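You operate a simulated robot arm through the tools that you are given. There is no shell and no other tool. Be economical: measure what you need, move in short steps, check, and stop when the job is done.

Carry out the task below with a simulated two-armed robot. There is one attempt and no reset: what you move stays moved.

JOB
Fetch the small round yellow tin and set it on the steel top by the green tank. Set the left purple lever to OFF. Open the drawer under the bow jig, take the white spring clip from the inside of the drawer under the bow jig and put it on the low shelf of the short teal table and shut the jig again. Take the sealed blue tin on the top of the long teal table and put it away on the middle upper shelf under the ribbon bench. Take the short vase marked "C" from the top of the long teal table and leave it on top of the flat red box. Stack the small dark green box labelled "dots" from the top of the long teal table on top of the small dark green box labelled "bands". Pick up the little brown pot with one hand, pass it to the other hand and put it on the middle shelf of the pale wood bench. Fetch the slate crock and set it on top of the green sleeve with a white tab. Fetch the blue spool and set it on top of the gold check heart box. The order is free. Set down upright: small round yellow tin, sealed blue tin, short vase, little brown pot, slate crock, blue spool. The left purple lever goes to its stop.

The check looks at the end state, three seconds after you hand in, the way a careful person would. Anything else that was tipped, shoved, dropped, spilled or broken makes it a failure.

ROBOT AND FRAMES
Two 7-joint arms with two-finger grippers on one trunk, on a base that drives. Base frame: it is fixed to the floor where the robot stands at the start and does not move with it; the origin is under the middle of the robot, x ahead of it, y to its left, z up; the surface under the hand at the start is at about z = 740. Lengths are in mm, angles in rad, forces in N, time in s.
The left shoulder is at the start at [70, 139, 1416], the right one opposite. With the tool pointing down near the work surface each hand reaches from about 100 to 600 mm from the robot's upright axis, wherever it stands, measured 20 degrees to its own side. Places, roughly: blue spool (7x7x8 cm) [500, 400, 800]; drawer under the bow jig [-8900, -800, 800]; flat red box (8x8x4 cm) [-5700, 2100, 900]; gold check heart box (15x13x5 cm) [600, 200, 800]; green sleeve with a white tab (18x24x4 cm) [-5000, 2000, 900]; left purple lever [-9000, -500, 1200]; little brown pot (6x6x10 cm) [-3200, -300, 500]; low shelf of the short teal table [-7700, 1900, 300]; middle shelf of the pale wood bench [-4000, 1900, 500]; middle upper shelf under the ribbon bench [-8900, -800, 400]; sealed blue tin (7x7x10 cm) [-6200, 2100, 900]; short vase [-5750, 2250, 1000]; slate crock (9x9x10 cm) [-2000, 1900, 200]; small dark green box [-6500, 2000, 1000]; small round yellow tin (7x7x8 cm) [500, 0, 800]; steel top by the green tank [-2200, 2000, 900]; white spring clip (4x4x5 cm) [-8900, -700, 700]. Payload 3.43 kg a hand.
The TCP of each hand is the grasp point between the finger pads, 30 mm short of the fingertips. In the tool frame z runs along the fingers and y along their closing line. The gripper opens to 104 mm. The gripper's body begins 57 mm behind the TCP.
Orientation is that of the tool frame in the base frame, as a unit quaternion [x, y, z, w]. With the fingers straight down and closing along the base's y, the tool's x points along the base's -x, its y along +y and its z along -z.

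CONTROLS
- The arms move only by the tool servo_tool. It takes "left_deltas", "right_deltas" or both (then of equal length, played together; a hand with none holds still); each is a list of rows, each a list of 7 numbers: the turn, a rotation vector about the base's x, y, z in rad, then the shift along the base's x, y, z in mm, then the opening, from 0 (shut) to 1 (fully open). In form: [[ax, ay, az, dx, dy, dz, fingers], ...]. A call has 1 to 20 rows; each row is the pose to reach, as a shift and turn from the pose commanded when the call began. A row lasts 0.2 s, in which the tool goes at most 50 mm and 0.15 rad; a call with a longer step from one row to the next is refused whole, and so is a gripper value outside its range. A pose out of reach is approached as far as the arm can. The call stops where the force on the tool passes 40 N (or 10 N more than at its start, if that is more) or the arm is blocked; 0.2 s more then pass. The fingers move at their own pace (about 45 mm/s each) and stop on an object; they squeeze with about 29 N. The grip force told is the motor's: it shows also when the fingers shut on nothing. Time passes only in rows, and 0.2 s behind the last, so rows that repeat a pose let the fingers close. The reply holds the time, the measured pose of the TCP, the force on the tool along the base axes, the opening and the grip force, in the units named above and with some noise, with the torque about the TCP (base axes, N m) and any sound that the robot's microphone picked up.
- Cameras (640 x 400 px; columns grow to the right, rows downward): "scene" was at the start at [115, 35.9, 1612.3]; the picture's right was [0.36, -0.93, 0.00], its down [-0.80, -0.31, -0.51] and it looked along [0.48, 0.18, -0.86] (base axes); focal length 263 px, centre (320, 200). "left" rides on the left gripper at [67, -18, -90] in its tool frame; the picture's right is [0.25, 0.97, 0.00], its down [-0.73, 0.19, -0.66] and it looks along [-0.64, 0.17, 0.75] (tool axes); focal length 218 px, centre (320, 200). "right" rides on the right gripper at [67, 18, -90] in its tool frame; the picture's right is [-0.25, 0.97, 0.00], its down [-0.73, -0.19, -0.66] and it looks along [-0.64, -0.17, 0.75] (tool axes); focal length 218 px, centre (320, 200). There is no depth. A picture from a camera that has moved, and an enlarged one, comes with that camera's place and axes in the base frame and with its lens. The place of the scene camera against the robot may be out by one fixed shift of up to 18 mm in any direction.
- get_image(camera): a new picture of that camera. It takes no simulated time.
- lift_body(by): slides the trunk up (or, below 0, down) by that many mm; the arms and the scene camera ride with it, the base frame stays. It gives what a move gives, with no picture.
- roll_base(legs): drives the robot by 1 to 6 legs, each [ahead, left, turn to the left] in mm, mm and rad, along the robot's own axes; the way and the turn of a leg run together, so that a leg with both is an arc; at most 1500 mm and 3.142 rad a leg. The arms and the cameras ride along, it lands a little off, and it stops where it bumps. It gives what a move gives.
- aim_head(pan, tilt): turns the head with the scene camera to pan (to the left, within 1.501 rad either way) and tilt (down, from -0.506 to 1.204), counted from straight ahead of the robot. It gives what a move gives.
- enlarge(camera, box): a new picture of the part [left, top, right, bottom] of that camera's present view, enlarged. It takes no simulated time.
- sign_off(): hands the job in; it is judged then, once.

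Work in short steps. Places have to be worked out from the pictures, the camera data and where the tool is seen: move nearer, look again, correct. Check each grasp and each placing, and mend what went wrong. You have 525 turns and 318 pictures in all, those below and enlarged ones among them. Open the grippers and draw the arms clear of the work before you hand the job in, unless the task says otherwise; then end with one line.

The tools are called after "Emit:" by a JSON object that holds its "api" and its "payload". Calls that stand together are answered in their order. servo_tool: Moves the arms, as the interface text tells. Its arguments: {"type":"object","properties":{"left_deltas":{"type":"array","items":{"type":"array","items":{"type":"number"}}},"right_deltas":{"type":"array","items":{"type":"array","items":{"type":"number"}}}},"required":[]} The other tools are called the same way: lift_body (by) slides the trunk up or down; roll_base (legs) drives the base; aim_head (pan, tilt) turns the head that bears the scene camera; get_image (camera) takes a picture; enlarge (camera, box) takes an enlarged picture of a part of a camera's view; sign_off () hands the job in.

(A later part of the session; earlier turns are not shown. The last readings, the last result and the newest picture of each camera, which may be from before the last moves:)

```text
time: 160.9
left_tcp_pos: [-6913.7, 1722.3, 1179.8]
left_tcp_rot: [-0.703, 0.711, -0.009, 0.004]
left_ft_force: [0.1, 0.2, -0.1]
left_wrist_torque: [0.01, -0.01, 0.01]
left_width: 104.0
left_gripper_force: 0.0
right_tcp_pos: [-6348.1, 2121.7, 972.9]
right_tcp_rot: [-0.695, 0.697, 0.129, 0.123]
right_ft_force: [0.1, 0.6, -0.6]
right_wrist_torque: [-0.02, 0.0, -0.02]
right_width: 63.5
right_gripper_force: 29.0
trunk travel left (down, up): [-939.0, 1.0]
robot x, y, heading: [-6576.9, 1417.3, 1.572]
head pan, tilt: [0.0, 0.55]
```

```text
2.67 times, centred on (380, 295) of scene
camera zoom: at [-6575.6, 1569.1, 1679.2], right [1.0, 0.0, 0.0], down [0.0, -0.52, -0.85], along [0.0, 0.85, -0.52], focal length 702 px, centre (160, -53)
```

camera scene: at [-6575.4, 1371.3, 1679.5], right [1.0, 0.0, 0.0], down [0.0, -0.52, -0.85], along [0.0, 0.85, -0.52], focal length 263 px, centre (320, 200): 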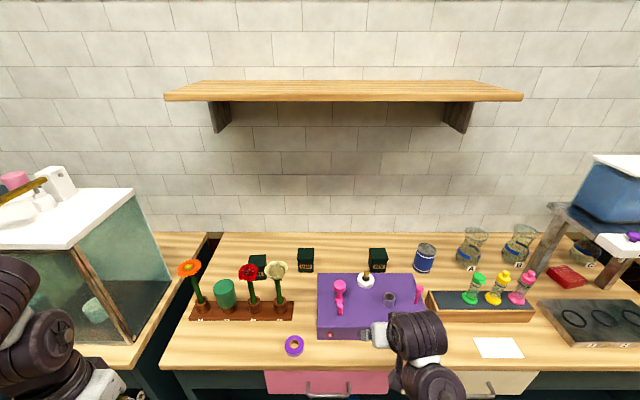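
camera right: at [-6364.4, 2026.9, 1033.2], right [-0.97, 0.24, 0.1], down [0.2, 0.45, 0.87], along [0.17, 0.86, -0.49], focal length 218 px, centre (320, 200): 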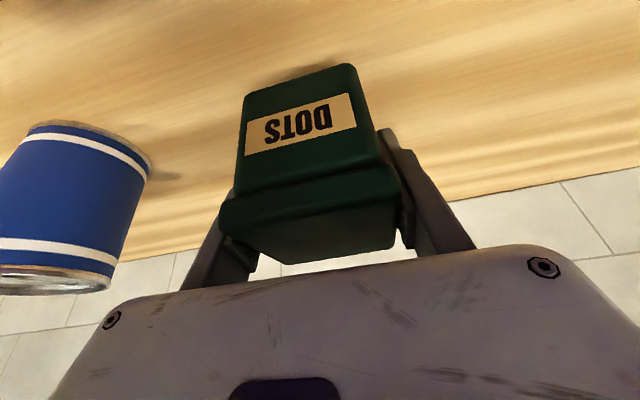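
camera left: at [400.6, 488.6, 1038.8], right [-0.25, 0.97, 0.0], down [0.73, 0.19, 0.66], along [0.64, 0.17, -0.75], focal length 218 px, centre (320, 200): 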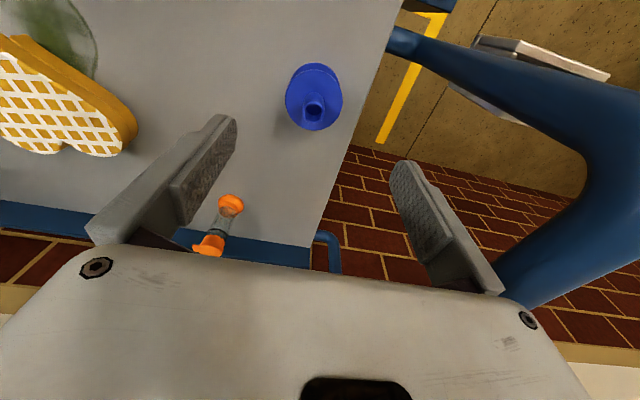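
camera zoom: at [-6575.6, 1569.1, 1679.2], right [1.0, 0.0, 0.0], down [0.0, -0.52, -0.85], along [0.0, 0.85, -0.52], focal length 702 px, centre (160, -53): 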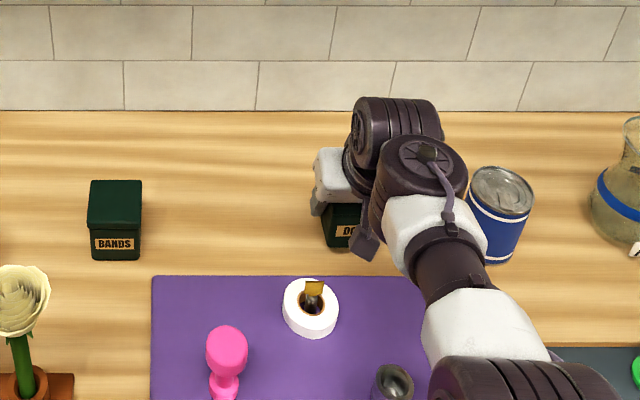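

Held (63 mm). The BANDS box is 280 mm to −x at the same depth. I lift about 85 mm and carry the box over.

Emit:
{"api": "servo_tool", "payload": {"right_deltas": [[0, 0, 0, 0, 0, 40, 0], [0, 0, 0, 0, 0, 85, 0], [0, 0, 0, -45, 0, 85, 0], [0, 0, 0, -93, 0, 85, 0], [0, 0, 0, -140, 0, 85, 0], [0, 0, 0, -187, 0, 85, 0], [0, 0, 0, -234, 0, 85, 0], [0, 0, 0, -280, 0, 85, 0], [0, 0, 0, -280, 0, 85, 0]]}}

Emit:
{"api": "get_image", "payload": {"camera": "right"}}

Emit:
{"api": "enlarge", "payload": {"camera": "scene", "box": [220, 200, 460, 350]}}

```text
time: 162.9
left_tcp_pos: [-6911.4, 1722.1, 1179.5]
left_tcp_rot: [-0.703, 0.711, -0.009, 0.005]
left_ft_force: [0.4, 0.0, -1.2]
left_wrist_torque: [-0.02, -0.02, 0.0]
left_width: 104.0
left_gripper_force: 0.1
right_tcp_pos: [-6630.0, 2123.1, 1057.8]
right_tcp_rot: [-0.693, 0.698, 0.129, 0.124]
right_ft_force: [0.3, -0.3, -1.1]
right_wrist_torque: [0.04, 0.03, -0.01]
right_width: 63.5
right_gripper_force: 29.2
trunk travel left (down, up): [-939.0, 1.0]
robot x, y, heading: [-6573.6, 1416.0, 1.574]
head pan, tilt: [0.0, 0.55]
```

```text
235 pictures are left
camera right: at [-6644.8, 2028.4, 1118.8], right [-0.97, 0.24, 0.1], down [0.2, 0.45, 0.87], along [0.17, 0.86, -0.48], focal length 218 px, centre (320, 200)
```

right: 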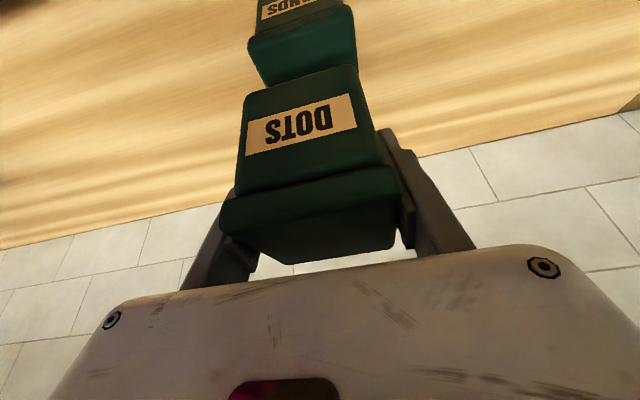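

```text
2.67 times, centred on (340, 275) of scene
camera zoom: at [-6574.8, 1569.4, 1679.1], right [1.0, 0.0, 0.0], down [0.0, -0.52, -0.85], along [0.0, 0.85, -0.52], focal length 702 px, centre (267, 0)
```

zoom: 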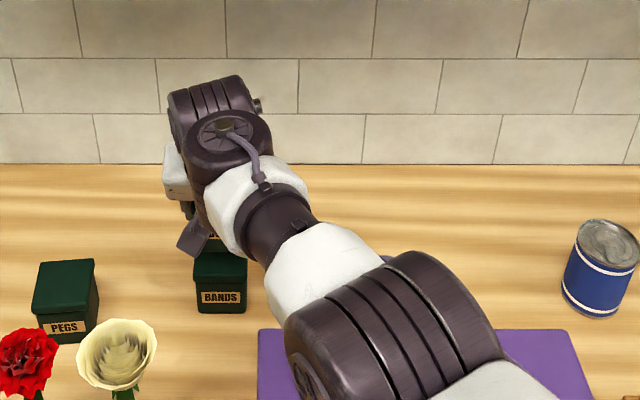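

The edges line up within about 3 mm. I lower toward contact (expected TCP z≈1018).

Emit:
{"api": "servo_tool", "payload": {"right_deltas": [[0, 0, 0, -2, -1, -15, 0], [0, 0, 0, -2, -1, -28, 0], [0, 0, 0, -2, -1, -32, 0], [0, 0, 0, -2, -1, -32, 0]]}}

Emit:
{"api": "get_image", "payload": {"camera": "right"}}

```text
time: 163.9
left_tcp_pos: [-6913.0, 1721.9, 1179.8]
left_tcp_rot: [-0.703, 0.711, -0.01, 0.005]
left_ft_force: [0.3, -0.2, 0.4]
left_wrist_torque: [-0.01, -0.01, 0.01]
left_width: 103.9
left_gripper_force: 0.1
right_tcp_pos: [-6629.5, 2116.1, 1030.1]
right_tcp_rot: [-0.695, 0.697, 0.128, 0.124]
right_ft_force: [-0.1, -0.2, -1.2]
right_wrist_torque: [0.03, 0.03, 0.02]
right_width: 63.2
right_gripper_force: 28.9
right hand out of reach, approached as far as the arm can: row 2, 3, 4
trunk travel left (down, up): [-939.0, 1.0]
robot x, y, heading: [-6580.3, 1416.2, 1.57]
head pan, tilt: [0.0, 0.55]
```

```text
233 pictures are left
camera right: at [-6647.0, 2021.9, 1091.4], right [-0.97, 0.24, 0.1], down [0.2, 0.45, 0.87], along [0.17, 0.86, -0.49], focal length 218 px, centre (320, 200)
```

right: 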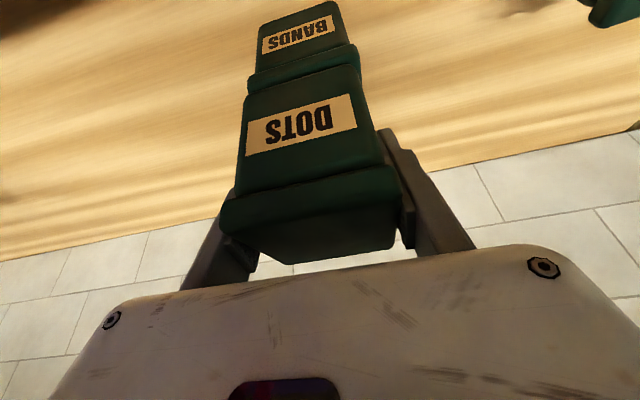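

The arm is at its reach limit and was pulled back 6 mm. I raise the hand 60 and lower the trunk 60 to regain reach.

Emit:
{"api": "servo_tool", "payload": {"right_deltas": [[0, 0, 0, 0, 0, 30, 0], [0, 0, 0, 0, 0, 65, 0], [0, 0, 0, 0, 0, 65, 0]]}}

Emit:
{"api": "lift_body", "payload": {"by": -60}}

Emit:
{"api": "get_image", "payload": {"camera": "right"}}

```text
time: 164.7
left_tcp_pos: [-6913.3, 1722.4, 1178.4]
left_tcp_rot: [-0.703, 0.711, -0.009, 0.006]
left_ft_force: [0.3, -0.6, 0.4]
left_wrist_torque: [-0.01, -0.01, 0.01]
left_width: 104.0
left_gripper_force: 0.1
right_tcp_pos: [-6626.4, 2118.3, 1097.3]
right_tcp_rot: [-0.693, 0.699, 0.127, 0.126]
right_ft_force: [-0.3, -0.8, -0.4]
right_wrist_torque: [-0.03, 0.0, -0.01]
right_width: 63.1
right_gripper_force: 28.8
trunk travel left (down, up): [-939.0, 1.0]
robot x, y, heading: [-6581.0, 1419.6, 1.574]
head pan, tilt: [0.0, 0.55]
```

```text
time: 165.7
left_tcp_pos: [-6912.2, 1720.2, 1119.5]
left_tcp_rot: [-0.703, 0.711, -0.009, 0.004]
left_ft_force: [0.3, -0.8, 0.4]
left_wrist_torque: [0.01, 0.06, -0.02]
left_width: 104.0
left_gripper_force: 0.0
right_tcp_pos: [-6624.5, 2116.6, 1034.6]
right_tcp_rot: [-0.692, 0.699, 0.126, 0.126]
right_ft_force: [-0.7, -0.1, -1.1]
right_wrist_torque: [-0.01, -0.01, 0.02]
right_width: 62.8
right_gripper_force: 29.0
trunk travel left (down, up): [-879.0, 61.0]
robot x, y, heading: [-6579.0, 1418.8, 1.573]
head pan, tilt: [0.0, 0.55]
```

```text
232 pictures are left
camera right: at [-6641.6, 2022.1, 1095.9], right [-0.97, 0.24, 0.09], down [0.2, 0.45, 0.87], along [0.17, 0.86, -0.48], focal length 218 px, centre (320, 200)
```

right: 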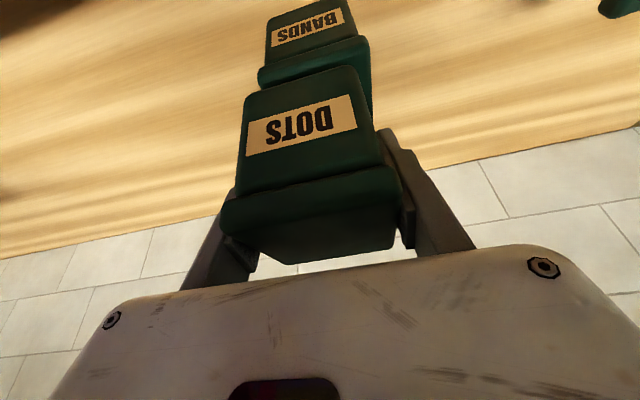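

I correct −6 in x and +5 in y and lower to 1024.

Emit:
{"api": "servo_tool", "payload": {"right_deltas": [[0, 0, 0, -6, 5, 0, 0], [0, 0, 0, -6, 5, -6, 0], [0, 0, 0, -6, 5, -10, 0], [0, 0, 0, -6, 5, -10, 0]]}}

Emit:
{"api": "get_image", "payload": {"camera": "right"}}

```text
time: 166.7
left_tcp_pos: [-6912.7, 1721.8, 1118.8]
left_tcp_rot: [-0.703, 0.711, -0.009, 0.005]
left_ft_force: [-0.6, 0.4, -1.0]
left_wrist_torque: [0.0, -0.03, 0.0]
left_width: 103.9
left_gripper_force: 0.1
right_tcp_pos: [-6631.1, 2121.7, 1025.7]
right_tcp_rot: [-0.692, 0.7, 0.126, 0.124]
right_ft_force: [1.1, 0.4, -0.3]
right_wrist_torque: [0.02, 0.05, -0.01]
right_width: 63.2
right_gripper_force: 29.0
trunk travel left (down, up): [-879.0, 61.0]
robot x, y, heading: [-6577.7, 1421.3, 1.572]
head pan, tilt: [0.0, 0.55]
```

```text
231 pictures are left
camera right: at [-6648.2, 2027.9, 1086.1], right [-0.97, 0.24, 0.09], down [0.2, 0.45, 0.87], along [0.17, 0.86, -0.48], focal length 218 px, centre (320, 200)
```

right: 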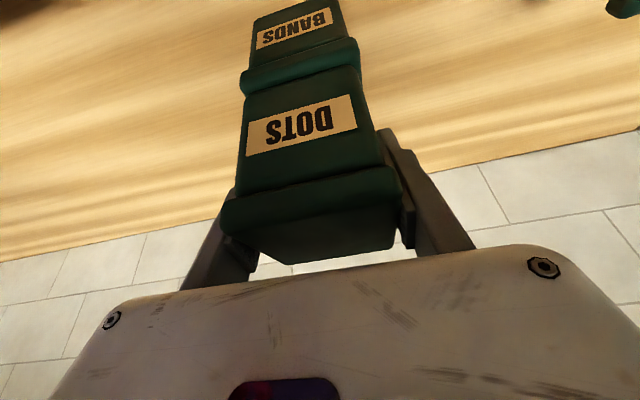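

Emit:
{"api": "servo_tool", "payload": {"right_deltas": [[0, 0, 0, 0, 0, -3, 0], [0, 0, 0, 0, 0, -6, 0], [0, 0, 0, 0, 0, -8, 0], [0, 0, 0, 0, 0, -8, 0]]}}

```text
time: 167.7
left_tcp_pos: [-6913.1, 1717.8, 1120.8]
left_tcp_rot: [-0.703, 0.712, -0.009, 0.005]
left_ft_force: [-0.3, 0.0, 0.3]
left_wrist_torque: [0.0, 0.01, 0.01]
left_width: 104.0
left_gripper_force: 0.0
right_tcp_pos: [-6632.2, 2121.7, 1024.9]
right_tcp_rot: [-0.692, 0.699, 0.133, 0.126]
right_ft_force: [3.6, 4.4, 29.9]
right_wrist_torque: [-0.42, -0.14, 0.09]
right_width: 63.2
right_gripper_force: 28.4
trunk travel left (down, up): [-879.0, 61.0]
robot x, y, heading: [-6573.2, 1418.9, 1.573]
head pan, tilt: [0.0, 0.55]
```

Contact at z≈1025. I relieve the pressure, open, and lift along the finger line.

Emit:
{"api": "servo_tool", "payload": {"right_deltas": [[0, 0, 0, 0, 0, 7, 0], [0, 0, 0, 0, 0, 7, 0], [0, 0, 0, 0, 0, 7, 0.5], [0, 0, 0, 0, 0, 7, 1], [0, 0, 0, 0, 0, 7, 1], [0, 0, 0, 0, 0, 7, 1], [0, 0, 0, 0, -15, 45, 1], [0, 0, 0, 0, -30, 85, 1], [0, 0, 0, 0, -45, 125, 1], [0, 0, 0, 0, -45, 125, 1]]}}

Emit:
{"api": "get_image", "payload": {"camera": "right"}}

```text
time: 169.9
left_tcp_pos: [-6913.9, 1721.8, 1119.1]
left_tcp_rot: [-0.703, 0.711, -0.009, 0.004]
left_ft_force: [-0.3, -0.2, -0.5]
left_wrist_torque: [-0.01, 0.0, -0.02]
left_width: 104.1
left_gripper_force: 0.0
right_tcp_pos: [-6636.1, 2074.7, 1143.1]
right_tcp_rot: [-0.695, 0.697, 0.128, 0.123]
right_ft_force: [1.0, -0.2, -0.5]
right_wrist_torque: [0.01, -0.01, -0.01]
right_width: 104.0
right_gripper_force: 0.1
trunk travel left (down, up): [-879.0, 61.0]
robot x, y, heading: [-6575.9, 1418.8, 1.575]
head pan, tilt: [0.0, 0.55]
```

```text
230 pictures are left
camera right: at [-6652.5, 1980.2, 1203.4], right [-0.97, 0.24, 0.1], down [0.2, 0.45, 0.87], along [0.16, 0.86, -0.49], focal length 218 px, centre (320, 200)
```

right: 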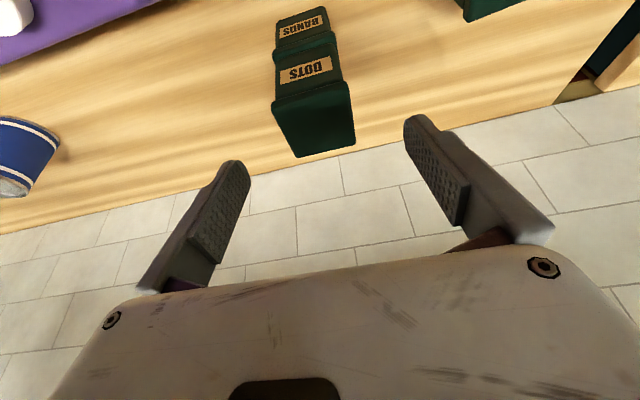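

The boxes are stacked. Next vase C: I retract, back off, and drive to x≈-5650 to study the frame closely.

Emit:
{"api": "servo_tool", "payload": {"right_deltas": [[0, 0, 0, 0, -45, 0, 1], [0, 0, 0, 10, -90, 0, 1], [0, 0, 0, 30, -130, 0, 1], [0, 0, 0, 60, -165, 0, 1], [0, 0, 0, 90, -200, 0, 1], [0, 0, 0, 90, -200, 0, 1]]}}

```text
time: 171.4
left_tcp_pos: [-6913.1, 1722.7, 1118.3]
left_tcp_rot: [-0.704, 0.71, -0.01, 0.003]
left_ft_force: [0.4, 0.9, 0.7]
left_wrist_torque: [-0.02, 0.03, -0.02]
left_width: 103.9
left_gripper_force: 0.0
right_tcp_pos: [-6550.2, 1922.8, 1069.9]
right_tcp_rot: [0.698, -0.688, -0.149, -0.134]
right_ft_force: [0.3, -0.5, 0.0]
right_wrist_torque: [0.01, 0.02, 0.01]
right_width: 103.9
right_gripper_force: 0.1
right hand out of reach, approached as far as the arm can: row 2, 3, 4, 5, 6
trunk travel left (down, up): [-879.0, 61.0]
robot x, y, heading: [-6575.7, 1416.9, 1.568]
head pan, tilt: [0.0, 0.55]
stopped in row 6 (right hand): the force on the tool passed its limit at 106 N (the readings are from after the stop); the commanded pose is now the measured one
```

The hand met something (106 N). I look before moving.

Emit:
{"api": "get_image", "payload": {"camera": "right"}}

Emit:
{"api": "get_image", "payload": {"camera": "scene"}}

Emit:
{"api": "get_image", "payload": {"camera": "left"}}

```text
229 pictures are left
camera right: at [-6564.0, 1825.2, 1125.6], right [-0.97, 0.22, 0.12], down [0.2, 0.42, 0.89], along [0.14, 0.88, -0.45], focal length 218 px, centre (320, 200)
```

right: 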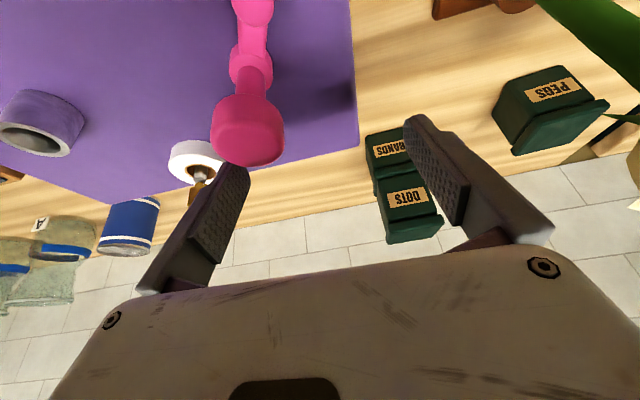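

```text
228 pictures are left
camera scene: at [-6575.1, 1570.8, 1618.9], right [1.0, 0.0, 0.0], down [0.0, -0.52, -0.85], along [0.0, 0.85, -0.52], focal length 263 px, centre (320, 200)
```

scene: 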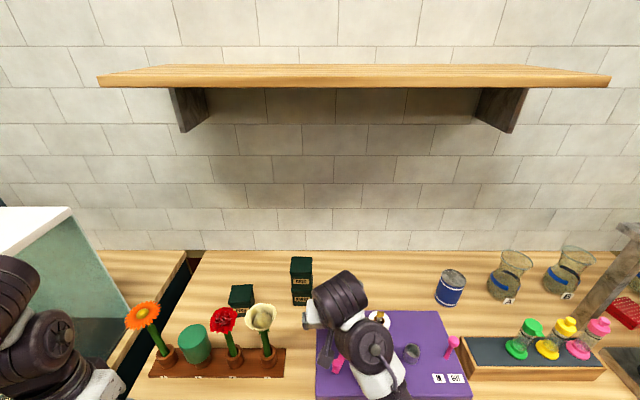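

```text
227 pictures are left
camera left: at [-6897.7, 1656.1, 1210.5], right [-0.97, -0.24, -0.02], down [-0.2, 0.74, 0.65], along [-0.14, 0.63, -0.76], focal length 218 px, centre (320, 200)
```

left: 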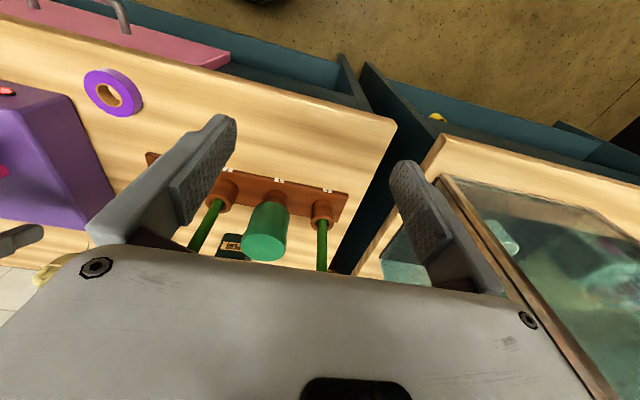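

Nothing looks displaced. I lift the hand a bit first, then look at the pink handle.

Emit:
{"api": "servo_tool", "payload": {"right_deltas": [[0, 0, 0, 0, 0, 20, 1], [0, 0, 0, 0, 0, 45, 1], [0, 0, 0, 10, 0, 70, 1]]}}

Emit:
{"api": "get_image", "payload": {"camera": "right"}}

```text
time: 172.2
left_tcp_pos: [-6912.2, 1721.3, 1119.4]
left_tcp_rot: [-0.703, 0.711, -0.009, 0.004]
left_ft_force: [0.5, 0.2, 0.0]
left_wrist_torque: [0.02, 0.02, 0.0]
left_width: 104.0
left_gripper_force: 0.0
right_tcp_pos: [-6542.2, 1937.7, 1090.3]
right_tcp_rot: [0.697, -0.688, -0.151, -0.134]
right_ft_force: [0.1, 0.2, -0.1]
right_wrist_torque: [-0.03, 0.03, 0.0]
right_width: 104.0
right_gripper_force: 0.0
right hand out of reach, approached as far as the arm can: row 1, 2, 3
trunk travel left (down, up): [-879.0, 61.0]
robot x, y, heading: [-6576.8, 1416.2, 1.578]
head pan, tilt: [0.0, 0.55]
```

```text
226 pictures are left
camera right: at [-6555.2, 1840.6, 1145.6], right [-0.97, 0.22, 0.12], down [0.2, 0.41, 0.89], along [0.14, 0.88, -0.44], focal length 218 px, centre (320, 200)
```

right: 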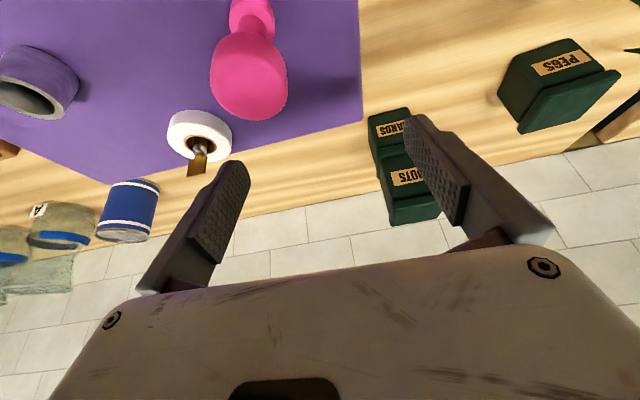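

The pose is reach-limited close in. I raise the trunk 60 mm and simply back the base away.

Emit:
{"api": "lift_body", "payload": {"by": 60}}

Emit:
{"api": "roll_base", "payload": {"legs": [[-420, 0, 0]]}}

Emit:
{"api": "enlarge", "payload": {"camera": "scene", "box": [220, 200, 460, 350]}}

```text
time: 173.2
left_tcp_pos: [-6913.1, 1721.9, 1178.7]
left_tcp_rot: [-0.703, 0.711, -0.009, 0.004]
left_ft_force: [-0.6, -0.2, -0.2]
left_wrist_torque: [0.02, 0.0, 0.01]
left_width: 104.1
left_gripper_force: 0.0
right_tcp_pos: [-6543.3, 1937.7, 1149.8]
right_tcp_rot: [0.697, -0.688, -0.151, -0.135]
right_ft_force: [-0.2, 0.2, -0.1]
right_wrist_torque: [0.0, -0.01, 0.02]
right_width: 104.1
right_gripper_force: 0.1
trunk travel left (down, up): [-939.0, 1.0]
robot x, y, heading: [-6576.4, 1416.7, 1.574]
head pan, tilt: [0.0, 0.55]
```

```text
time: 175.7
left_tcp_pos: [-6911.5, 1303.7, 1178.7]
left_tcp_rot: [-0.703, 0.711, -0.01, 0.004]
left_ft_force: [0.3, -0.6, 0.2]
left_wrist_torque: [0.01, 0.05, 0.0]
left_width: 103.8
left_gripper_force: 0.1
right_tcp_pos: [-6542.8, 1521.0, 1148.7]
right_tcp_rot: [0.697, -0.688, -0.151, -0.135]
right_ft_force: [-0.9, 0.6, -0.9]
right_wrist_torque: [0.02, 0.02, 0.02]
right_width: 104.1
right_gripper_force: 0.1
trunk travel left (down, up): [-939.0, 1.0]
robot x, y, heading: [-6577.3, 998.4, 1.574]
head pan, tilt: [0.0, 0.55]
```

```text
2.67 times, centred on (340, 275) of scene
camera zoom: at [-6574.7, 1152.2, 1678.9], right [1.0, 0.0, 0.0], down [0.0, -0.52, -0.85], along [0.0, 0.85, -0.52], focal length 702 px, centre (267, 0)
```

zoom: 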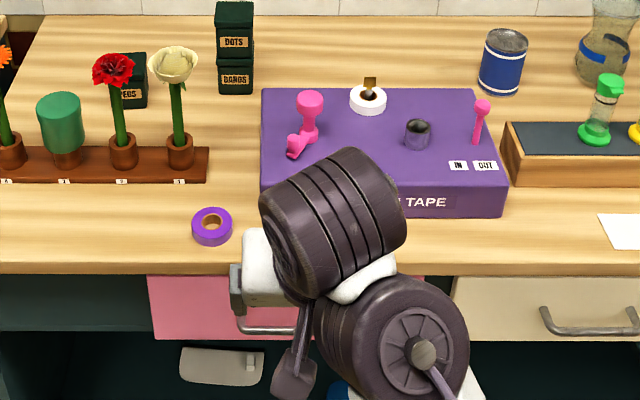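

Emit:
{"api": "enlarge", "payload": {"camera": "scene", "box": [310, 225, 410, 285]}}

```text
6.40 times, centred on (360, 255) of scene
camera zoom: at [-6574.7, 1152.2, 1678.9], right [1.0, 0.0, 0.0], down [0.0, -0.52, -0.85], along [0.0, 0.85, -0.52], focal length 1686 px, centre (64, -152)
```

zoom: 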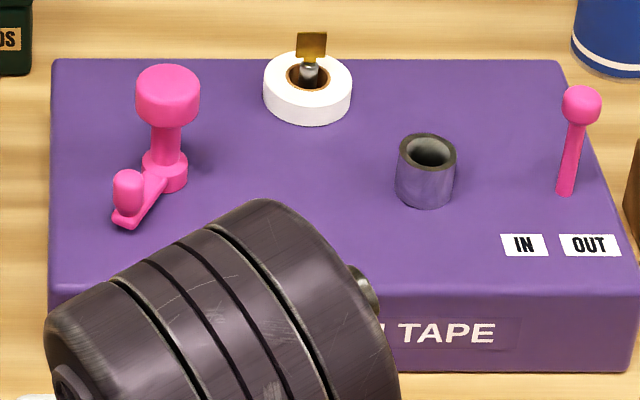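

My fingertip turned the pink crank on the tape machine about 30°: it pointed straight to the front and now points front-left. I will push it back gently. First I straighten the right hand, close it, and approach.

Emit:
{"api": "servo_tool", "payload": {"right_deltas": [[-0.136, 0, 0, 0, -10, 0, 0], [-0.272, 0, 0, 0, -20, 0, 0], [-0.407, 0, 0, 0, -30, 0, 0], [-0.407, 0, 0, 0, -30, 0, 0]]}}

Emit:
{"api": "roll_base", "payload": {"legs": [[0, 83, 0]]}}

Emit:
{"api": "get_image", "payload": {"camera": "scene"}}

```text
time: 176.7
left_tcp_pos: [-6911.2, 1300.1, 1180.5]
left_tcp_rot: [-0.703, 0.711, -0.008, 0.003]
left_ft_force: [-0.4, -0.3, 0.2]
left_wrist_torque: [0.02, -0.01, 0.0]
left_width: 104.0
left_gripper_force: 0.1
right_tcp_pos: [-6579.9, 1531.3, 1071.5]
right_tcp_rot: [0.71, -0.704, -0.009, 0.009]
right_ft_force: [-0.1, 0.2, 0.0]
right_wrist_torque: [-0.01, 0.0, -0.01]
right_width: 15.2
right_gripper_force: 0.2
right hand out of reach, approached as far as the arm can: row 1, 2, 3, 4
trunk travel left (down, up): [-939.0, 1.0]
robot x, y, heading: [-6576.0, 995.1, 1.577]
head pan, tilt: [0.0, 0.55]
```

```text
time: 177.8
left_tcp_pos: [-6988.1, 1302.2, 1181.1]
left_tcp_rot: [-0.702, 0.712, -0.007, 0.001]
left_ft_force: [0.5, -0.2, 0.0]
left_wrist_torque: [-0.01, 0.05, 0.02]
left_width: 104.1
left_gripper_force: 0.0
right_tcp_pos: [-6655.5, 1533.2, 1071.0]
right_tcp_rot: [0.709, -0.705, -0.01, 0.011]
right_ft_force: [0.7, -1.2, -0.8]
right_wrist_torque: [-0.03, 0.09, 0.0]
right_width: 0.0
right_gripper_force: 29.1
trunk travel left (down, up): [-939.0, 1.0]
robot x, y, heading: [-6658.5, 999.3, 1.574]
head pan, tilt: [0.0, 0.55]
```

```text
223 pictures are left
camera scene: at [-6647.3, 1149.8, 1679.2], right [1.0, 0.0, -0.01], down [0.0, -0.52, -0.85], along [0.0, 0.85, -0.52], focal length 263 px, centre (320, 200)
```

scene: 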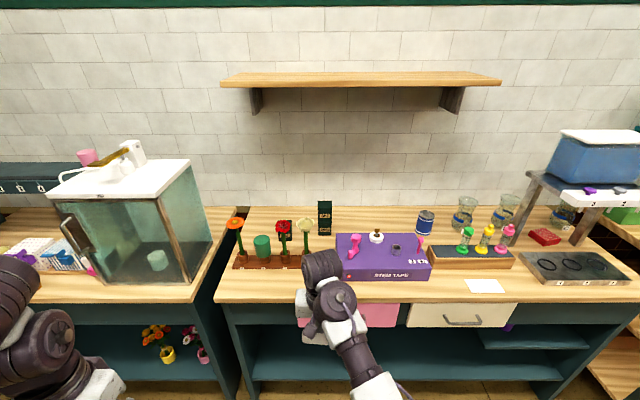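

A rose stands near x=-6700, so I shift the hand +75 mm in x first, then drive forward 342 mm.

Emit:
{"api": "servo_tool", "payload": {"right_deltas": [[0, 0, 0, 40, 0, 0, 0], [0, 0, 0, 75, 0, 0, 0], [0, 0, 0, 75, 0, 0, 0]]}}

Emit:
{"api": "roll_base", "payload": {"legs": [[340, 0, 0]]}}

Emit:
{"api": "get_image", "payload": {"camera": "right"}}

Emit:
{"api": "enlarge", "payload": {"camera": "scene", "box": [280, 220, 460, 332]}}

```text
time: 178.6
left_tcp_pos: [-6995.5, 1301.8, 1178.9]
left_tcp_rot: [-0.703, 0.712, -0.01, 0.005]
left_ft_force: [0.3, -0.1, 0.1]
left_wrist_torque: [0.0, -0.05, 0.04]
left_width: 103.8
left_gripper_force: 0.0
right_tcp_pos: [-6599.1, 1533.6, 1048.5]
right_tcp_rot: [0.71, -0.704, -0.009, 0.009]
right_ft_force: [-0.7, -0.3, 0.3]
right_wrist_torque: [-0.01, -0.02, 0.0]
right_width: 0.2
right_gripper_force: 29.0
right hand out of reach, approached as far as the arm can: row 1, 2, 3
trunk travel left (down, up): [-939.0, 1.0]
robot x, y, heading: [-6655.7, 998.3, 1.576]
head pan, tilt: [0.0, 0.55]
```

```text
time: 180.8
left_tcp_pos: [-6993.7, 1639.3, 1179.8]
left_tcp_rot: [-0.703, 0.711, -0.009, 0.004]
left_ft_force: [-0.5, -0.8, 0.3]
left_wrist_torque: [0.04, 0.02, -0.01]
left_width: 103.9
left_gripper_force: 0.0
right_tcp_pos: [-6597.3, 1870.1, 1050.6]
right_tcp_rot: [0.709, -0.705, -0.009, 0.008]
right_ft_force: [-0.3, -0.8, -0.2]
right_wrist_torque: [0.0, 0.02, -0.01]
right_width: 0.1
right_gripper_force: 29.1
trunk travel left (down, up): [-939.0, 1.0]
robot x, y, heading: [-6657.1, 1337.1, 1.566]
head pan, tilt: [0.0, 0.55]
```

```text
222 pictures are left
camera right: at [-6611.4, 1802.4, 1140.0], right [-0.97, 0.25, 0.02], down [0.2, 0.73, 0.65], along [0.14, 0.64, -0.76], focal length 218 px, centre (320, 200)
```

right: 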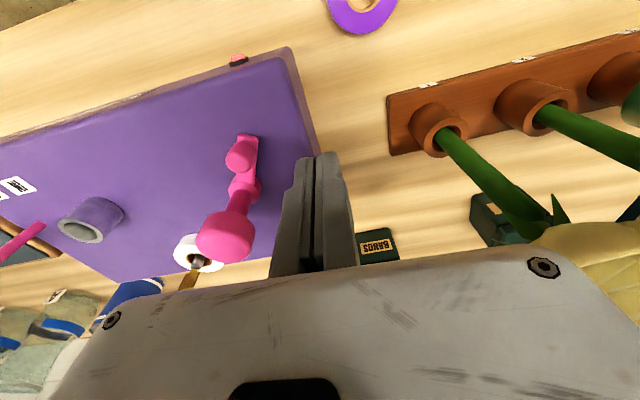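

```text
3.56 times, centred on (370, 276) of scene
camera zoom: at [-6656.9, 1484.7, 1679.5], right [1.0, 0.0, 0.0], down [0.0, -0.52, -0.85], along [0.0, 0.85, -0.52], focal length 936 px, centre (142, -70)
```

zoom: 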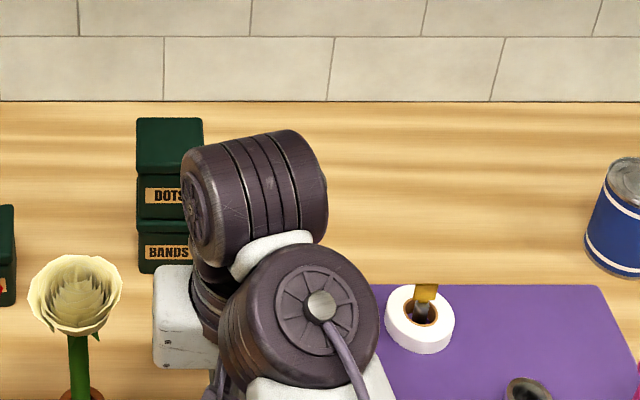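

The handle knob is at (-6545,1861), its pivot at (-6522,1903). I lower left of it and push +x slowly until the crank points straight to the front again.

Emit:
{"api": "servo_tool", "payload": {"right_deltas": [[0, 0, 0, 4, -8, -14, 0], [0, 0, 0, 7, -10, -28, 0], [0, 0, 0, 15, -10, -28, 0], [0, 0, 0, 24, -10, -28, 0], [0, 0, 0, 32, -10, -28, 0], [0, 0, 0, 40, -10, -28, 0], [0, 0, 0, 40, -10, -28, 0]]}}

Emit:
{"api": "get_image", "payload": {"camera": "right"}}

```text
time: 182.4
left_tcp_pos: [-6994.1, 1642.0, 1178.5]
left_tcp_rot: [-0.703, 0.711, -0.01, 0.005]
left_ft_force: [0.1, 0.1, 0.0]
left_wrist_torque: [0.01, 0.01, -0.01]
left_width: 104.0
left_gripper_force: 0.0
right_tcp_pos: [-6557.9, 1861.4, 1020.3]
right_tcp_rot: [0.709, -0.705, -0.008, 0.01]
right_ft_force: [-0.1, -0.2, -0.1]
right_wrist_torque: [-0.02, 0.0, 0.01]
right_width: 0.4
right_gripper_force: 29.1
trunk travel left (down, up): [-939.0, 1.0]
robot x, y, heading: [-6657.6, 1336.4, 1.566]
head pan, tilt: [0.0, 0.55]
```

```text
220 pictures are left
camera right: at [-6571.5, 1794.7, 1110.6], right [-0.97, 0.25, 0.02], down [0.2, 0.73, 0.65], along [0.14, 0.64, -0.76], focal length 218 px, centre (320, 200)
```

right: 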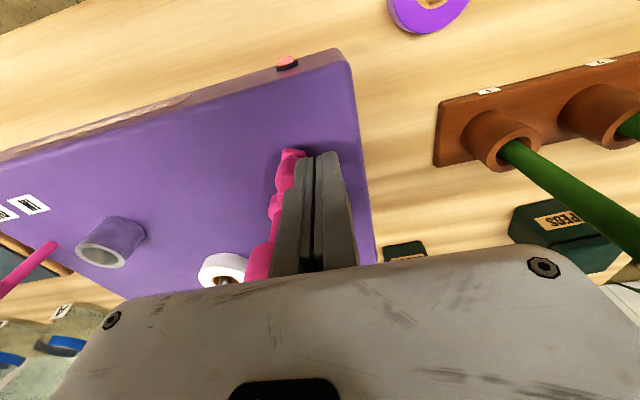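

Near contact. I push 14 mm more and look.

Emit:
{"api": "servo_tool", "payload": {"right_deltas": [[0, 0, 0, 5, 0, 0, 0], [0, 0, 0, 10, 0, 0, 0], [0, 0, 0, 14, 0, 0, 0], [0, 0, 0, 14, 0, 0, 0]]}}

Emit:
{"api": "get_image", "payload": {"camera": "right"}}

```text
time: 183.4
left_tcp_pos: [-6995.0, 1641.5, 1179.3]
left_tcp_rot: [-0.702, 0.712, -0.01, 0.004]
left_ft_force: [0.6, -0.1, -0.3]
left_wrist_torque: [0.0, 0.02, 0.0]
left_width: 104.1
left_gripper_force: 0.2
right_tcp_pos: [-6544.5, 1861.0, 1021.8]
right_tcp_rot: [0.709, -0.705, -0.008, 0.009]
right_ft_force: [-1.1, -0.4, -0.2]
right_wrist_torque: [-0.01, -0.01, 0.01]
right_width: 0.0
right_gripper_force: 28.4
trunk travel left (down, up): [-939.0, 1.0]
robot x, y, heading: [-6658.2, 1339.5, 1.569]
head pan, tilt: [0.0, 0.55]
```

```text
219 pictures are left
camera right: at [-6557.3, 1794.8, 1111.0], right [-0.97, 0.25, 0.02], down [0.2, 0.73, 0.65], along [0.15, 0.64, -0.76], focal length 218 px, centre (320, 200)
```

right: 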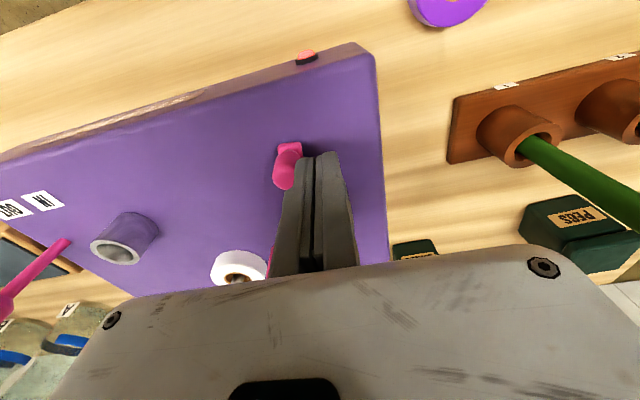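

The handle is now at about x≈-6521, in line with its pivot. I withdraw −x, lift, and check.

Emit:
{"api": "servo_tool", "payload": {"right_deltas": [[0, 0, 0, -25, 0, 0, 0], [0, 0, 0, -55, 0, 5, 0], [0, 0, 0, -55, 0, 28, 0], [0, 0, 0, -55, 0, 28, 0]]}}

Emit:
{"api": "get_image", "payload": {"camera": "right"}}

```text
time: 184.4
left_tcp_pos: [-6993.7, 1641.3, 1179.1]
left_tcp_rot: [-0.702, 0.712, -0.009, 0.005]
left_ft_force: [-0.5, 0.0, -0.2]
left_wrist_torque: [0.01, 0.0, 0.01]
left_width: 104.3
left_gripper_force: 0.0
right_tcp_pos: [-6599.2, 1861.5, 1048.1]
right_tcp_rot: [0.709, -0.705, -0.01, 0.009]
right_ft_force: [-0.4, 0.9, -0.5]
right_wrist_torque: [0.02, 0.0, 0.03]
right_width: 0.2
right_gripper_force: 29.1
trunk travel left (down, up): [-939.0, 1.0]
robot x, y, heading: [-6660.2, 1334.8, 1.572]
head pan, tilt: [0.0, 0.55]
```

```text
218 pictures are left
camera right: at [-6612.2, 1794.4, 1137.5], right [-0.97, 0.25, 0.03], down [0.2, 0.73, 0.65], along [0.14, 0.64, -0.76], focal length 218 px, centre (320, 200)
```

right: 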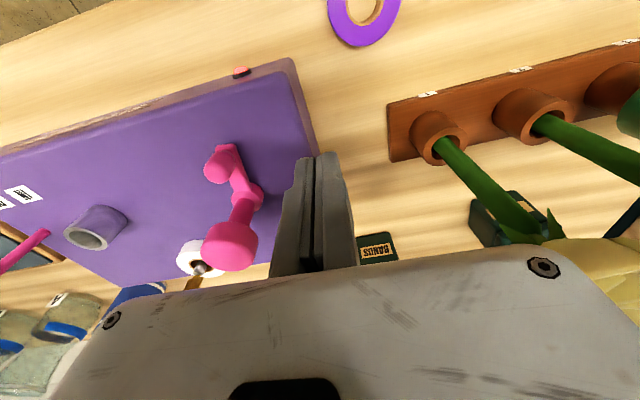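

I back away and compare with the first straight-on scene view.

Emit:
{"api": "roll_base", "payload": {"legs": [[-340, 0, 0], [0, -250, 0]]}}

Emit:
{"api": "enlarge", "payload": {"camera": "scene", "box": [230, 220, 350, 295]}}

```text
time: 188.1
left_tcp_pos: [-6746.8, 1303.5, 1178.3]
left_tcp_rot: [-0.703, 0.711, -0.01, 0.005]
left_ft_force: [-1.0, 0.0, -0.7]
left_wrist_torque: [-0.02, -0.04, 0.01]
left_width: 104.0
left_gripper_force: 0.1
right_tcp_pos: [-6350.9, 1524.7, 1047.9]
right_tcp_rot: [0.709, -0.705, -0.008, 0.008]
right_ft_force: [-0.2, -1.1, 0.4]
right_wrist_torque: [0.0, -0.03, 0.0]
right_width: 0.0
right_gripper_force: 29.1
trunk travel left (down, up): [-939.0, 1.0]
robot x, y, heading: [-6409.1, 999.8, 1.57]
head pan, tilt: [0.0, 0.55]
```

```text
5.33 times, centred on (290, 258) of scene
camera zoom: at [-6410.6, 1151.1, 1679.2], right [1.0, 0.0, 0.0], down [0.0, -0.52, -0.85], along [0.0, 0.85, -0.52], focal length 1405 px, centre (480, -107)
```

zoom: 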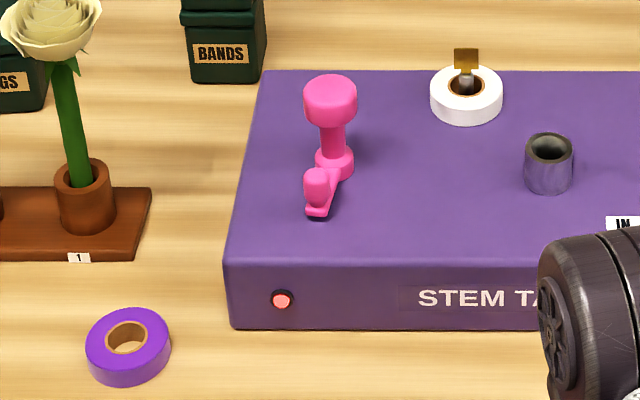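

The crank is back within about 8°. I make one more small push to true it up.

Emit:
{"api": "roll_base", "payload": {"legs": [[0, 250, 0], [337, 0, 0]]}}

```text
time: 191.7
left_tcp_pos: [-6996.1, 1636.8, 1180.8]
left_tcp_rot: [-0.702, 0.712, -0.009, 0.004]
left_ft_force: [-0.6, 0.3, 0.3]
left_wrist_torque: [0.01, -0.04, 0.0]
left_width: 104.2
left_gripper_force: 0.2
right_tcp_pos: [-6600.3, 1856.5, 1048.8]
right_tcp_rot: [0.709, -0.705, -0.01, 0.008]
right_ft_force: [-0.2, -0.2, 0.5]
right_wrist_torque: [0.02, 0.02, -0.02]
right_width: 0.0
right_gripper_force: 29.4
trunk travel left (down, up): [-939.0, 1.0]
robot x, y, heading: [-6659.2, 1332.1, 1.57]
head pan, tilt: [0.0, 0.55]
```

Emit:
{"api": "servo_tool", "payload": {"right_deltas": [[0, 0, 0, 10, 2, -14, 0], [0, 0, 0, 15, 2, -27, 0], [0, 0, 0, 40, 2, -27, 0], [0, 0, 0, 52, 2, -27, 0], [0, 0, 0, 58, 2, -27, 0], [0, 0, 0, 63, 2, -27, 0], [0, 0, 0, 63, 2, -27, 0], [0, 0, 0, 30, 2, -27, 0], [0, 0, 0, 0, 2, -20, 0], [0, 0, 0, 0, 2, 0, 0], [0, 0, 0, 0, 2, 0, 0]]}}

Emit:
{"api": "get_image", "payload": {"camera": "right"}}

```text
time: 194.1
left_tcp_pos: [-6996.1, 1637.7, 1179.9]
left_tcp_rot: [-0.702, 0.712, -0.009, 0.005]
left_ft_force: [-0.9, -0.1, -0.6]
left_wrist_torque: [0.02, 0.02, 0.0]
left_width: 103.9
left_gripper_force: 0.1
right_tcp_pos: [-6602.7, 1861.2, 1045.9]
right_tcp_rot: [0.709, -0.705, -0.009, 0.008]
right_ft_force: [0.4, -0.5, 0.0]
right_wrist_torque: [-0.01, 0.02, 0.0]
right_width: 0.0
right_gripper_force: 28.7
trunk travel left (down, up): [-939.0, 1.0]
robot x, y, heading: [-6664.2, 1335.7, 1.574]
head pan, tilt: [0.0, 0.55]
```

```text
216 pictures are left
camera right: at [-6615.8, 1794.0, 1136.6], right [-0.97, 0.25, 0.03], down [0.2, 0.73, 0.65], along [0.14, 0.64, -0.76], focal length 218 px, centre (320, 200)
```

right: 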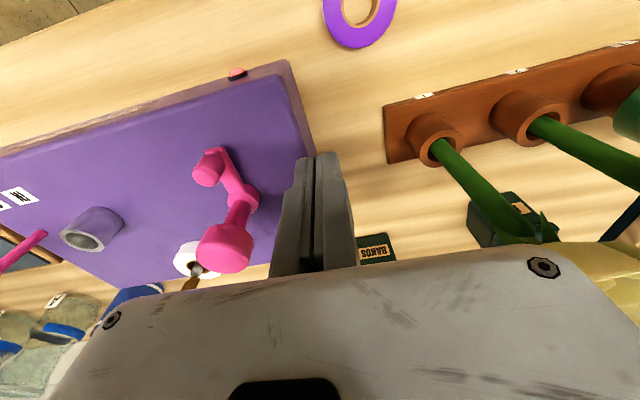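

The crank is within about 4° of straight. Now to vase C: I back off and drive right to x≈-5645.

Emit:
{"api": "roll_base", "payload": {"legs": [[-340, 0, 0], [0, -1019, 0]]}}

Emit:
{"api": "lift_body", "payload": {"by": -300}}

Emit:
{"api": "aim_head", "payload": {"pan": 0.0, "tilt": 0.35}}

Emit:
{"api": "get_image", "payload": {"camera": "scene"}}

Emit:
{"api": "enlarge", "payload": {"camera": "scene", "box": [220, 140, 460, 290]}}

```text
time: 201.2
left_tcp_pos: [-5986.8, 1296.0, 1178.6]
left_tcp_rot: [-0.705, 0.709, -0.01, 0.005]
left_ft_force: [-0.7, -0.7, -0.1]
left_wrist_torque: [-0.02, 0.0, 0.0]
left_width: 104.1
left_gripper_force: 0.1
right_tcp_pos: [-5593.8, 1522.3, 1047.2]
right_tcp_rot: [0.712, -0.702, -0.01, 0.008]
right_ft_force: [0.3, 0.9, 0.8]
right_wrist_torque: [0.03, 0.01, -0.01]
right_width: 0.2
right_gripper_force: 29.5
trunk travel left (down, up): [-939.0, 1.0]
robot x, y, heading: [-5649.2, 992.0, 1.579]
head pan, tilt: [0.0, 0.55]
```

```text
time: 204.2
left_tcp_pos: [-5985.1, 1295.3, 878.6]
left_tcp_rot: [-0.705, 0.709, -0.009, 0.004]
left_ft_force: [0.1, -0.3, 0.0]
left_wrist_torque: [-0.02, -0.03, -0.02]
left_width: 103.9
left_gripper_force: 0.1
right_tcp_pos: [-5592.3, 1522.7, 747.7]
right_tcp_rot: [0.712, -0.702, -0.01, 0.009]
right_ft_force: [-0.5, 0.7, -0.2]
right_wrist_torque: [-0.02, 0.0, 0.06]
right_width: 0.0
right_gripper_force: 28.8
trunk travel left (down, up): [-639.0, 301.0]
robot x, y, heading: [-5647.9, 991.0, 1.575]
head pan, tilt: [0.0, 0.55]
```

```text
time: 204.9
left_tcp_pos: [-5986.1, 1294.9, 879.5]
left_tcp_rot: [-0.705, 0.709, -0.009, 0.004]
left_ft_force: [-0.5, -0.8, -0.8]
left_wrist_torque: [-0.03, -0.01, -0.02]
left_width: 104.0
left_gripper_force: 0.0
right_tcp_pos: [-5592.9, 1520.9, 746.4]
right_tcp_rot: [0.711, -0.703, -0.011, 0.009]
right_ft_force: [-0.5, 0.2, 0.2]
right_wrist_torque: [0.0, -0.03, 0.0]
right_width: 0.2
right_gripper_force: 29.1
trunk travel left (down, up): [-639.0, 301.0]
robot x, y, heading: [-5646.1, 990.9, 1.577]
head pan, tilt: [0.0, 0.351]
```

```text
215 pictures are left
camera scene: at [-5647.4, 1148.5, 1397.4], right [1.0, 0.01, 0.0], down [0.0, -0.34, -0.94], along [-0.01, 0.94, -0.34], focal length 263 px, centre (320, 200)
```

scene: 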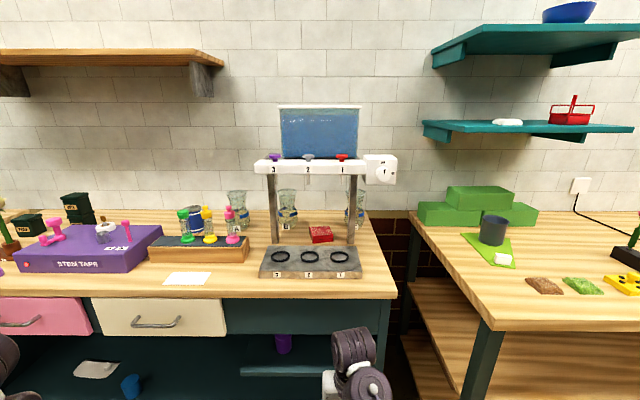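

```text
2.67 times, centred on (340, 215) of scene
camera zoom: at [-5647.4, 1148.5, 1397.4], right [1.0, 0.01, 0.0], down [0.0, -0.34, -0.94], along [-0.01, 0.94, -0.34], focal length 702 px, centre (267, 160)
```

zoom: 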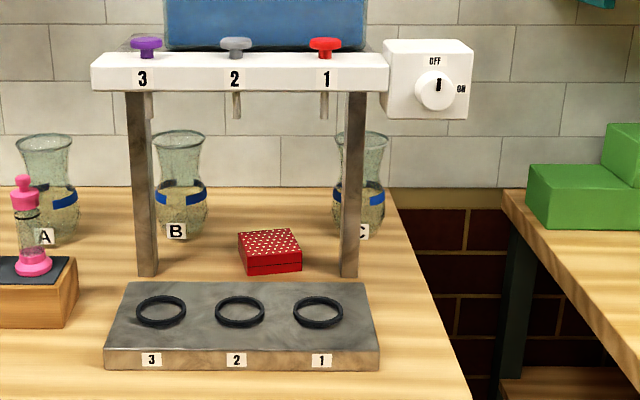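

Re-solving both views, the beam with nozzles overhangs well forward (y≈1856, z>1187), so the space under the stand is free. Vase C is at (-5505,2165) behind the right post, so I approach from the right with a nearly horizontal, yawed hand. First I pitch the hand up here.

Emit:
{"api": "servo_tool", "payload": {"right_deltas": [[0.13, 0, 0, 0, 5, 0, 1], [0.26, 0, 0, 0, 10, 0, 1], [0.39, 0, 0, 0, 15, 0, 1], [0.52, 0, 0, 0, 20, 0, 1], [0.65, 0, 0, 0, 25, 0, 1], [0.78, 0, 0, 0, 30, 0, 1], [0.91, 0, 0, 0, 35, 0, 1], [1.04, 0, 0, 0, 40, 0, 1], [1.17, 0, 0, 0, 45, 0, 1], [1.3, 0, 0, 0, 50, 0, 1], [1.3, 0, 0, 0, 50, 0, 1]]}}

Emit:
{"api": "get_image", "payload": {"camera": "scene"}}

```text
time: 207.3
left_tcp_pos: [-5986.0, 1296.1, 879.0]
left_tcp_rot: [-0.705, 0.709, -0.009, 0.004]
left_ft_force: [0.3, 0.5, 0.4]
left_wrist_torque: [-0.03, -0.01, 0.04]
left_width: 104.1
left_gripper_force: 0.2
right_tcp_pos: [-5591.9, 1571.1, 747.6]
right_tcp_rot: [0.571, -0.553, -0.433, -0.425]
right_ft_force: [-0.2, 0.6, 0.3]
right_wrist_torque: [-0.03, -0.02, -0.01]
right_width: 104.1
right_gripper_force: 0.1
trunk travel left (down, up): [-639.0, 301.0]
robot x, y, heading: [-5648.2, 992.0, 1.58]
head pan, tilt: [0.0, 0.351]
```

```text
213 pictures are left
camera scene: at [-5647.2, 1148.5, 1397.4], right [1.0, 0.01, 0.0], down [0.0, -0.34, -0.94], along [-0.01, 0.94, -0.34], focal length 263 px, centre (320, 200)
```

scene: 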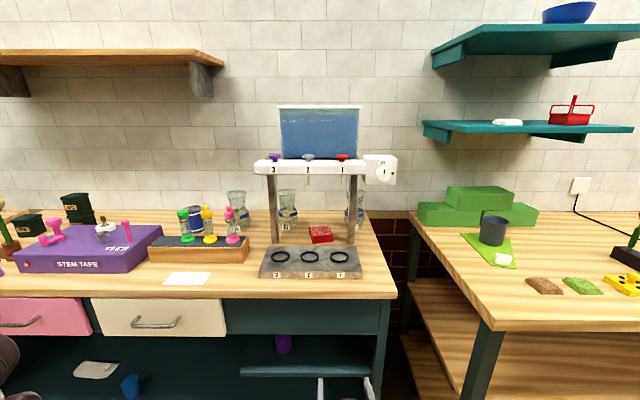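

That worked. Now I raise the hand to z≈1035 while still in front of the table.

Emit:
{"api": "servo_tool", "payload": {"right_deltas": [[0, 0, 0, 0, 0, 45, 1], [0, 0, 0, 0, 0, 90, 1], [0, 0, 0, 0, 5, 135, 1], [0, 0, 0, 0, 10, 180, 1], [0, 0, 0, 0, 15, 225, 1], [0, 0, 0, 0, 20, 265, 1], [0, 0, 0, 0, 25, 290, 1], [0, 0, 0, 0, 25, 290, 1]]}}

```text
time: 209.0
left_tcp_pos: [-5985.8, 1296.1, 879.1]
left_tcp_rot: [-0.705, 0.709, -0.01, 0.004]
left_ft_force: [0.0, 0.5, -0.1]
left_wrist_torque: [-0.01, 0.01, -0.01]
left_width: 104.0
left_gripper_force: 0.0
right_tcp_pos: [-5537.4, 1606.8, 1023.8]
right_tcp_rot: [0.576, -0.546, -0.379, -0.476]
right_ft_force: [-0.4, 0.2, 0.2]
right_wrist_torque: [0.0, -0.02, 0.01]
right_width: 104.0
right_gripper_force: 0.1
trunk travel left (down, up): [-639.0, 301.0]
robot x, y, heading: [-5646.6, 994.0, 1.575]
head pan, tilt: [0.0, 0.351]
stopped in row 8 (right hand): the arm was blocked; the commanded pose is now the measured one
```

Near the body the arm runs into a limit, so I extend forward and correct the small roll.

Emit:
{"api": "servo_tool", "payload": {"right_deltas": [[0, 0, 0, 0, 40, 0, 1], [0, 0.03, 0.02, 0, 80, 0, 1], [0, 0.07, 0.04, 0, 115, 0, 1], [0, 0.128, 0.077, 0, 140, 5, 1], [0, 0.128, 0.077, 0, 140, 10, 1]]}}

```text
time: 210.2
left_tcp_pos: [-5985.9, 1295.1, 878.5]
left_tcp_rot: [-0.705, 0.709, -0.009, 0.004]
left_ft_force: [0.1, 1.1, 0.1]
left_wrist_torque: [0.03, -0.01, 0.01]
left_width: 104.0
left_gripper_force: 0.0
right_tcp_pos: [-5536.3, 1746.3, 1032.0]
right_tcp_rot: [0.571, -0.554, -0.433, -0.423]
right_ft_force: [-0.8, 0.2, -0.6]
right_wrist_torque: [-0.01, -0.02, -0.02]
right_width: 103.9
right_gripper_force: 0.0
trunk travel left (down, up): [-639.0, 301.0]
robot x, y, heading: [-5651.9, 992.4, 1.578]
head pan, tilt: [0.0, 0.351]
```

Now I drive right 200 mm and yaw the hand 0.7 rad left.

Emit:
{"api": "roll_base", "payload": {"legs": [[0, -205, 0]]}}

Emit:
{"api": "servo_tool", "payload": {"right_deltas": [[0, 0, 0.14, 0, 0, 0, 1], [0, 0, 0.28, 10, 0, 0, 1], [0, 0, 0.42, 20, 0, 0, 1], [0, 0, 0.56, 30, 0, 0, 1], [0, 0, 0.7, 40, 0, 0, 1], [0, 0, 0.7, 40, 0, 0, 1]]}}

Emit:
{"api": "get_image", "payload": {"camera": "right"}}

Emit:
{"api": "get_image", "payload": {"camera": "scene"}}

```text
time: 211.8
left_tcp_pos: [-5779.6, 1296.7, 879.0]
left_tcp_rot: [-0.705, 0.709, -0.009, 0.004]
left_ft_force: [0.0, 0.8, 0.6]
left_wrist_torque: [-0.04, 0.0, 0.01]
left_width: 103.8
left_gripper_force: 0.0
right_tcp_pos: [-5332.5, 1748.5, 1032.1]
right_tcp_rot: [0.57, -0.553, -0.434, -0.424]
right_ft_force: [0.3, -0.2, 0.8]
right_wrist_torque: [-0.01, 0.0, 0.01]
right_width: 103.9
right_gripper_force: 0.1
trunk travel left (down, up): [-639.0, 301.0]
robot x, y, heading: [-5441.7, 994.8, 1.578]
head pan, tilt: [0.0, 0.351]
```

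```text
time: 213.2
left_tcp_pos: [-5781.3, 1296.6, 879.3]
left_tcp_rot: [-0.704, 0.71, -0.01, 0.005]
left_ft_force: [0.2, -0.8, -0.6]
left_wrist_torque: [-0.02, -0.04, -0.01]
left_width: 103.9
left_gripper_force: 0.0
right_tcp_pos: [-5293.2, 1748.0, 1032.7]
right_tcp_rot: [0.726, -0.324, -0.554, -0.25]
right_ft_force: [0.4, 1.4, 0.2]
right_wrist_torque: [-0.01, -0.02, -0.07]
right_width: 103.9
right_gripper_force: 0.0
trunk travel left (down, up): [-639.0, 301.0]
robot x, y, heading: [-5442.9, 997.7, 1.578]
head pan, tilt: [0.0, 0.351]
```

```text
212 pictures are left
camera right: at [-5235.0, 1658.4, 991.2], right [-0.77, -0.6, 0.24], down [0.43, -0.2, 0.88], along [-0.47, 0.78, 0.41], focal length 218 px, centre (320, 200)
```

right: 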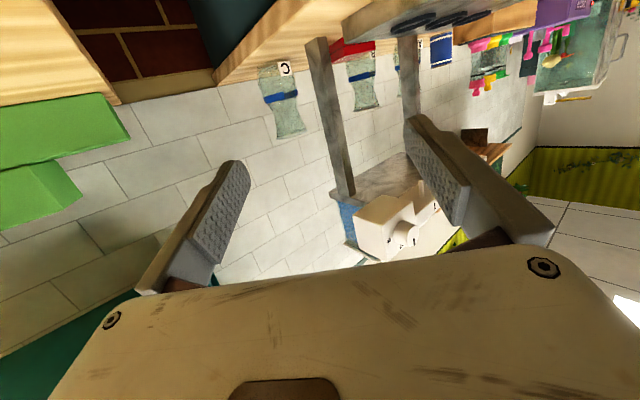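

```text
211 pictures are left
camera scene: at [-5443.6, 1149.6, 1397.5], right [1.0, 0.01, 0.0], down [0.0, -0.34, -0.94], along [-0.01, 0.94, -0.34], focal length 263 px, centre (320, 200)
```

scene: 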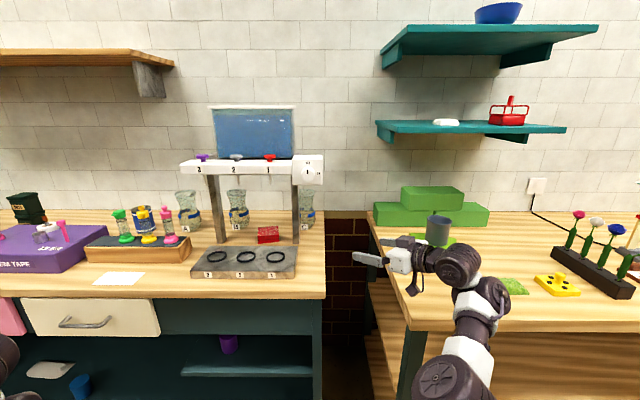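

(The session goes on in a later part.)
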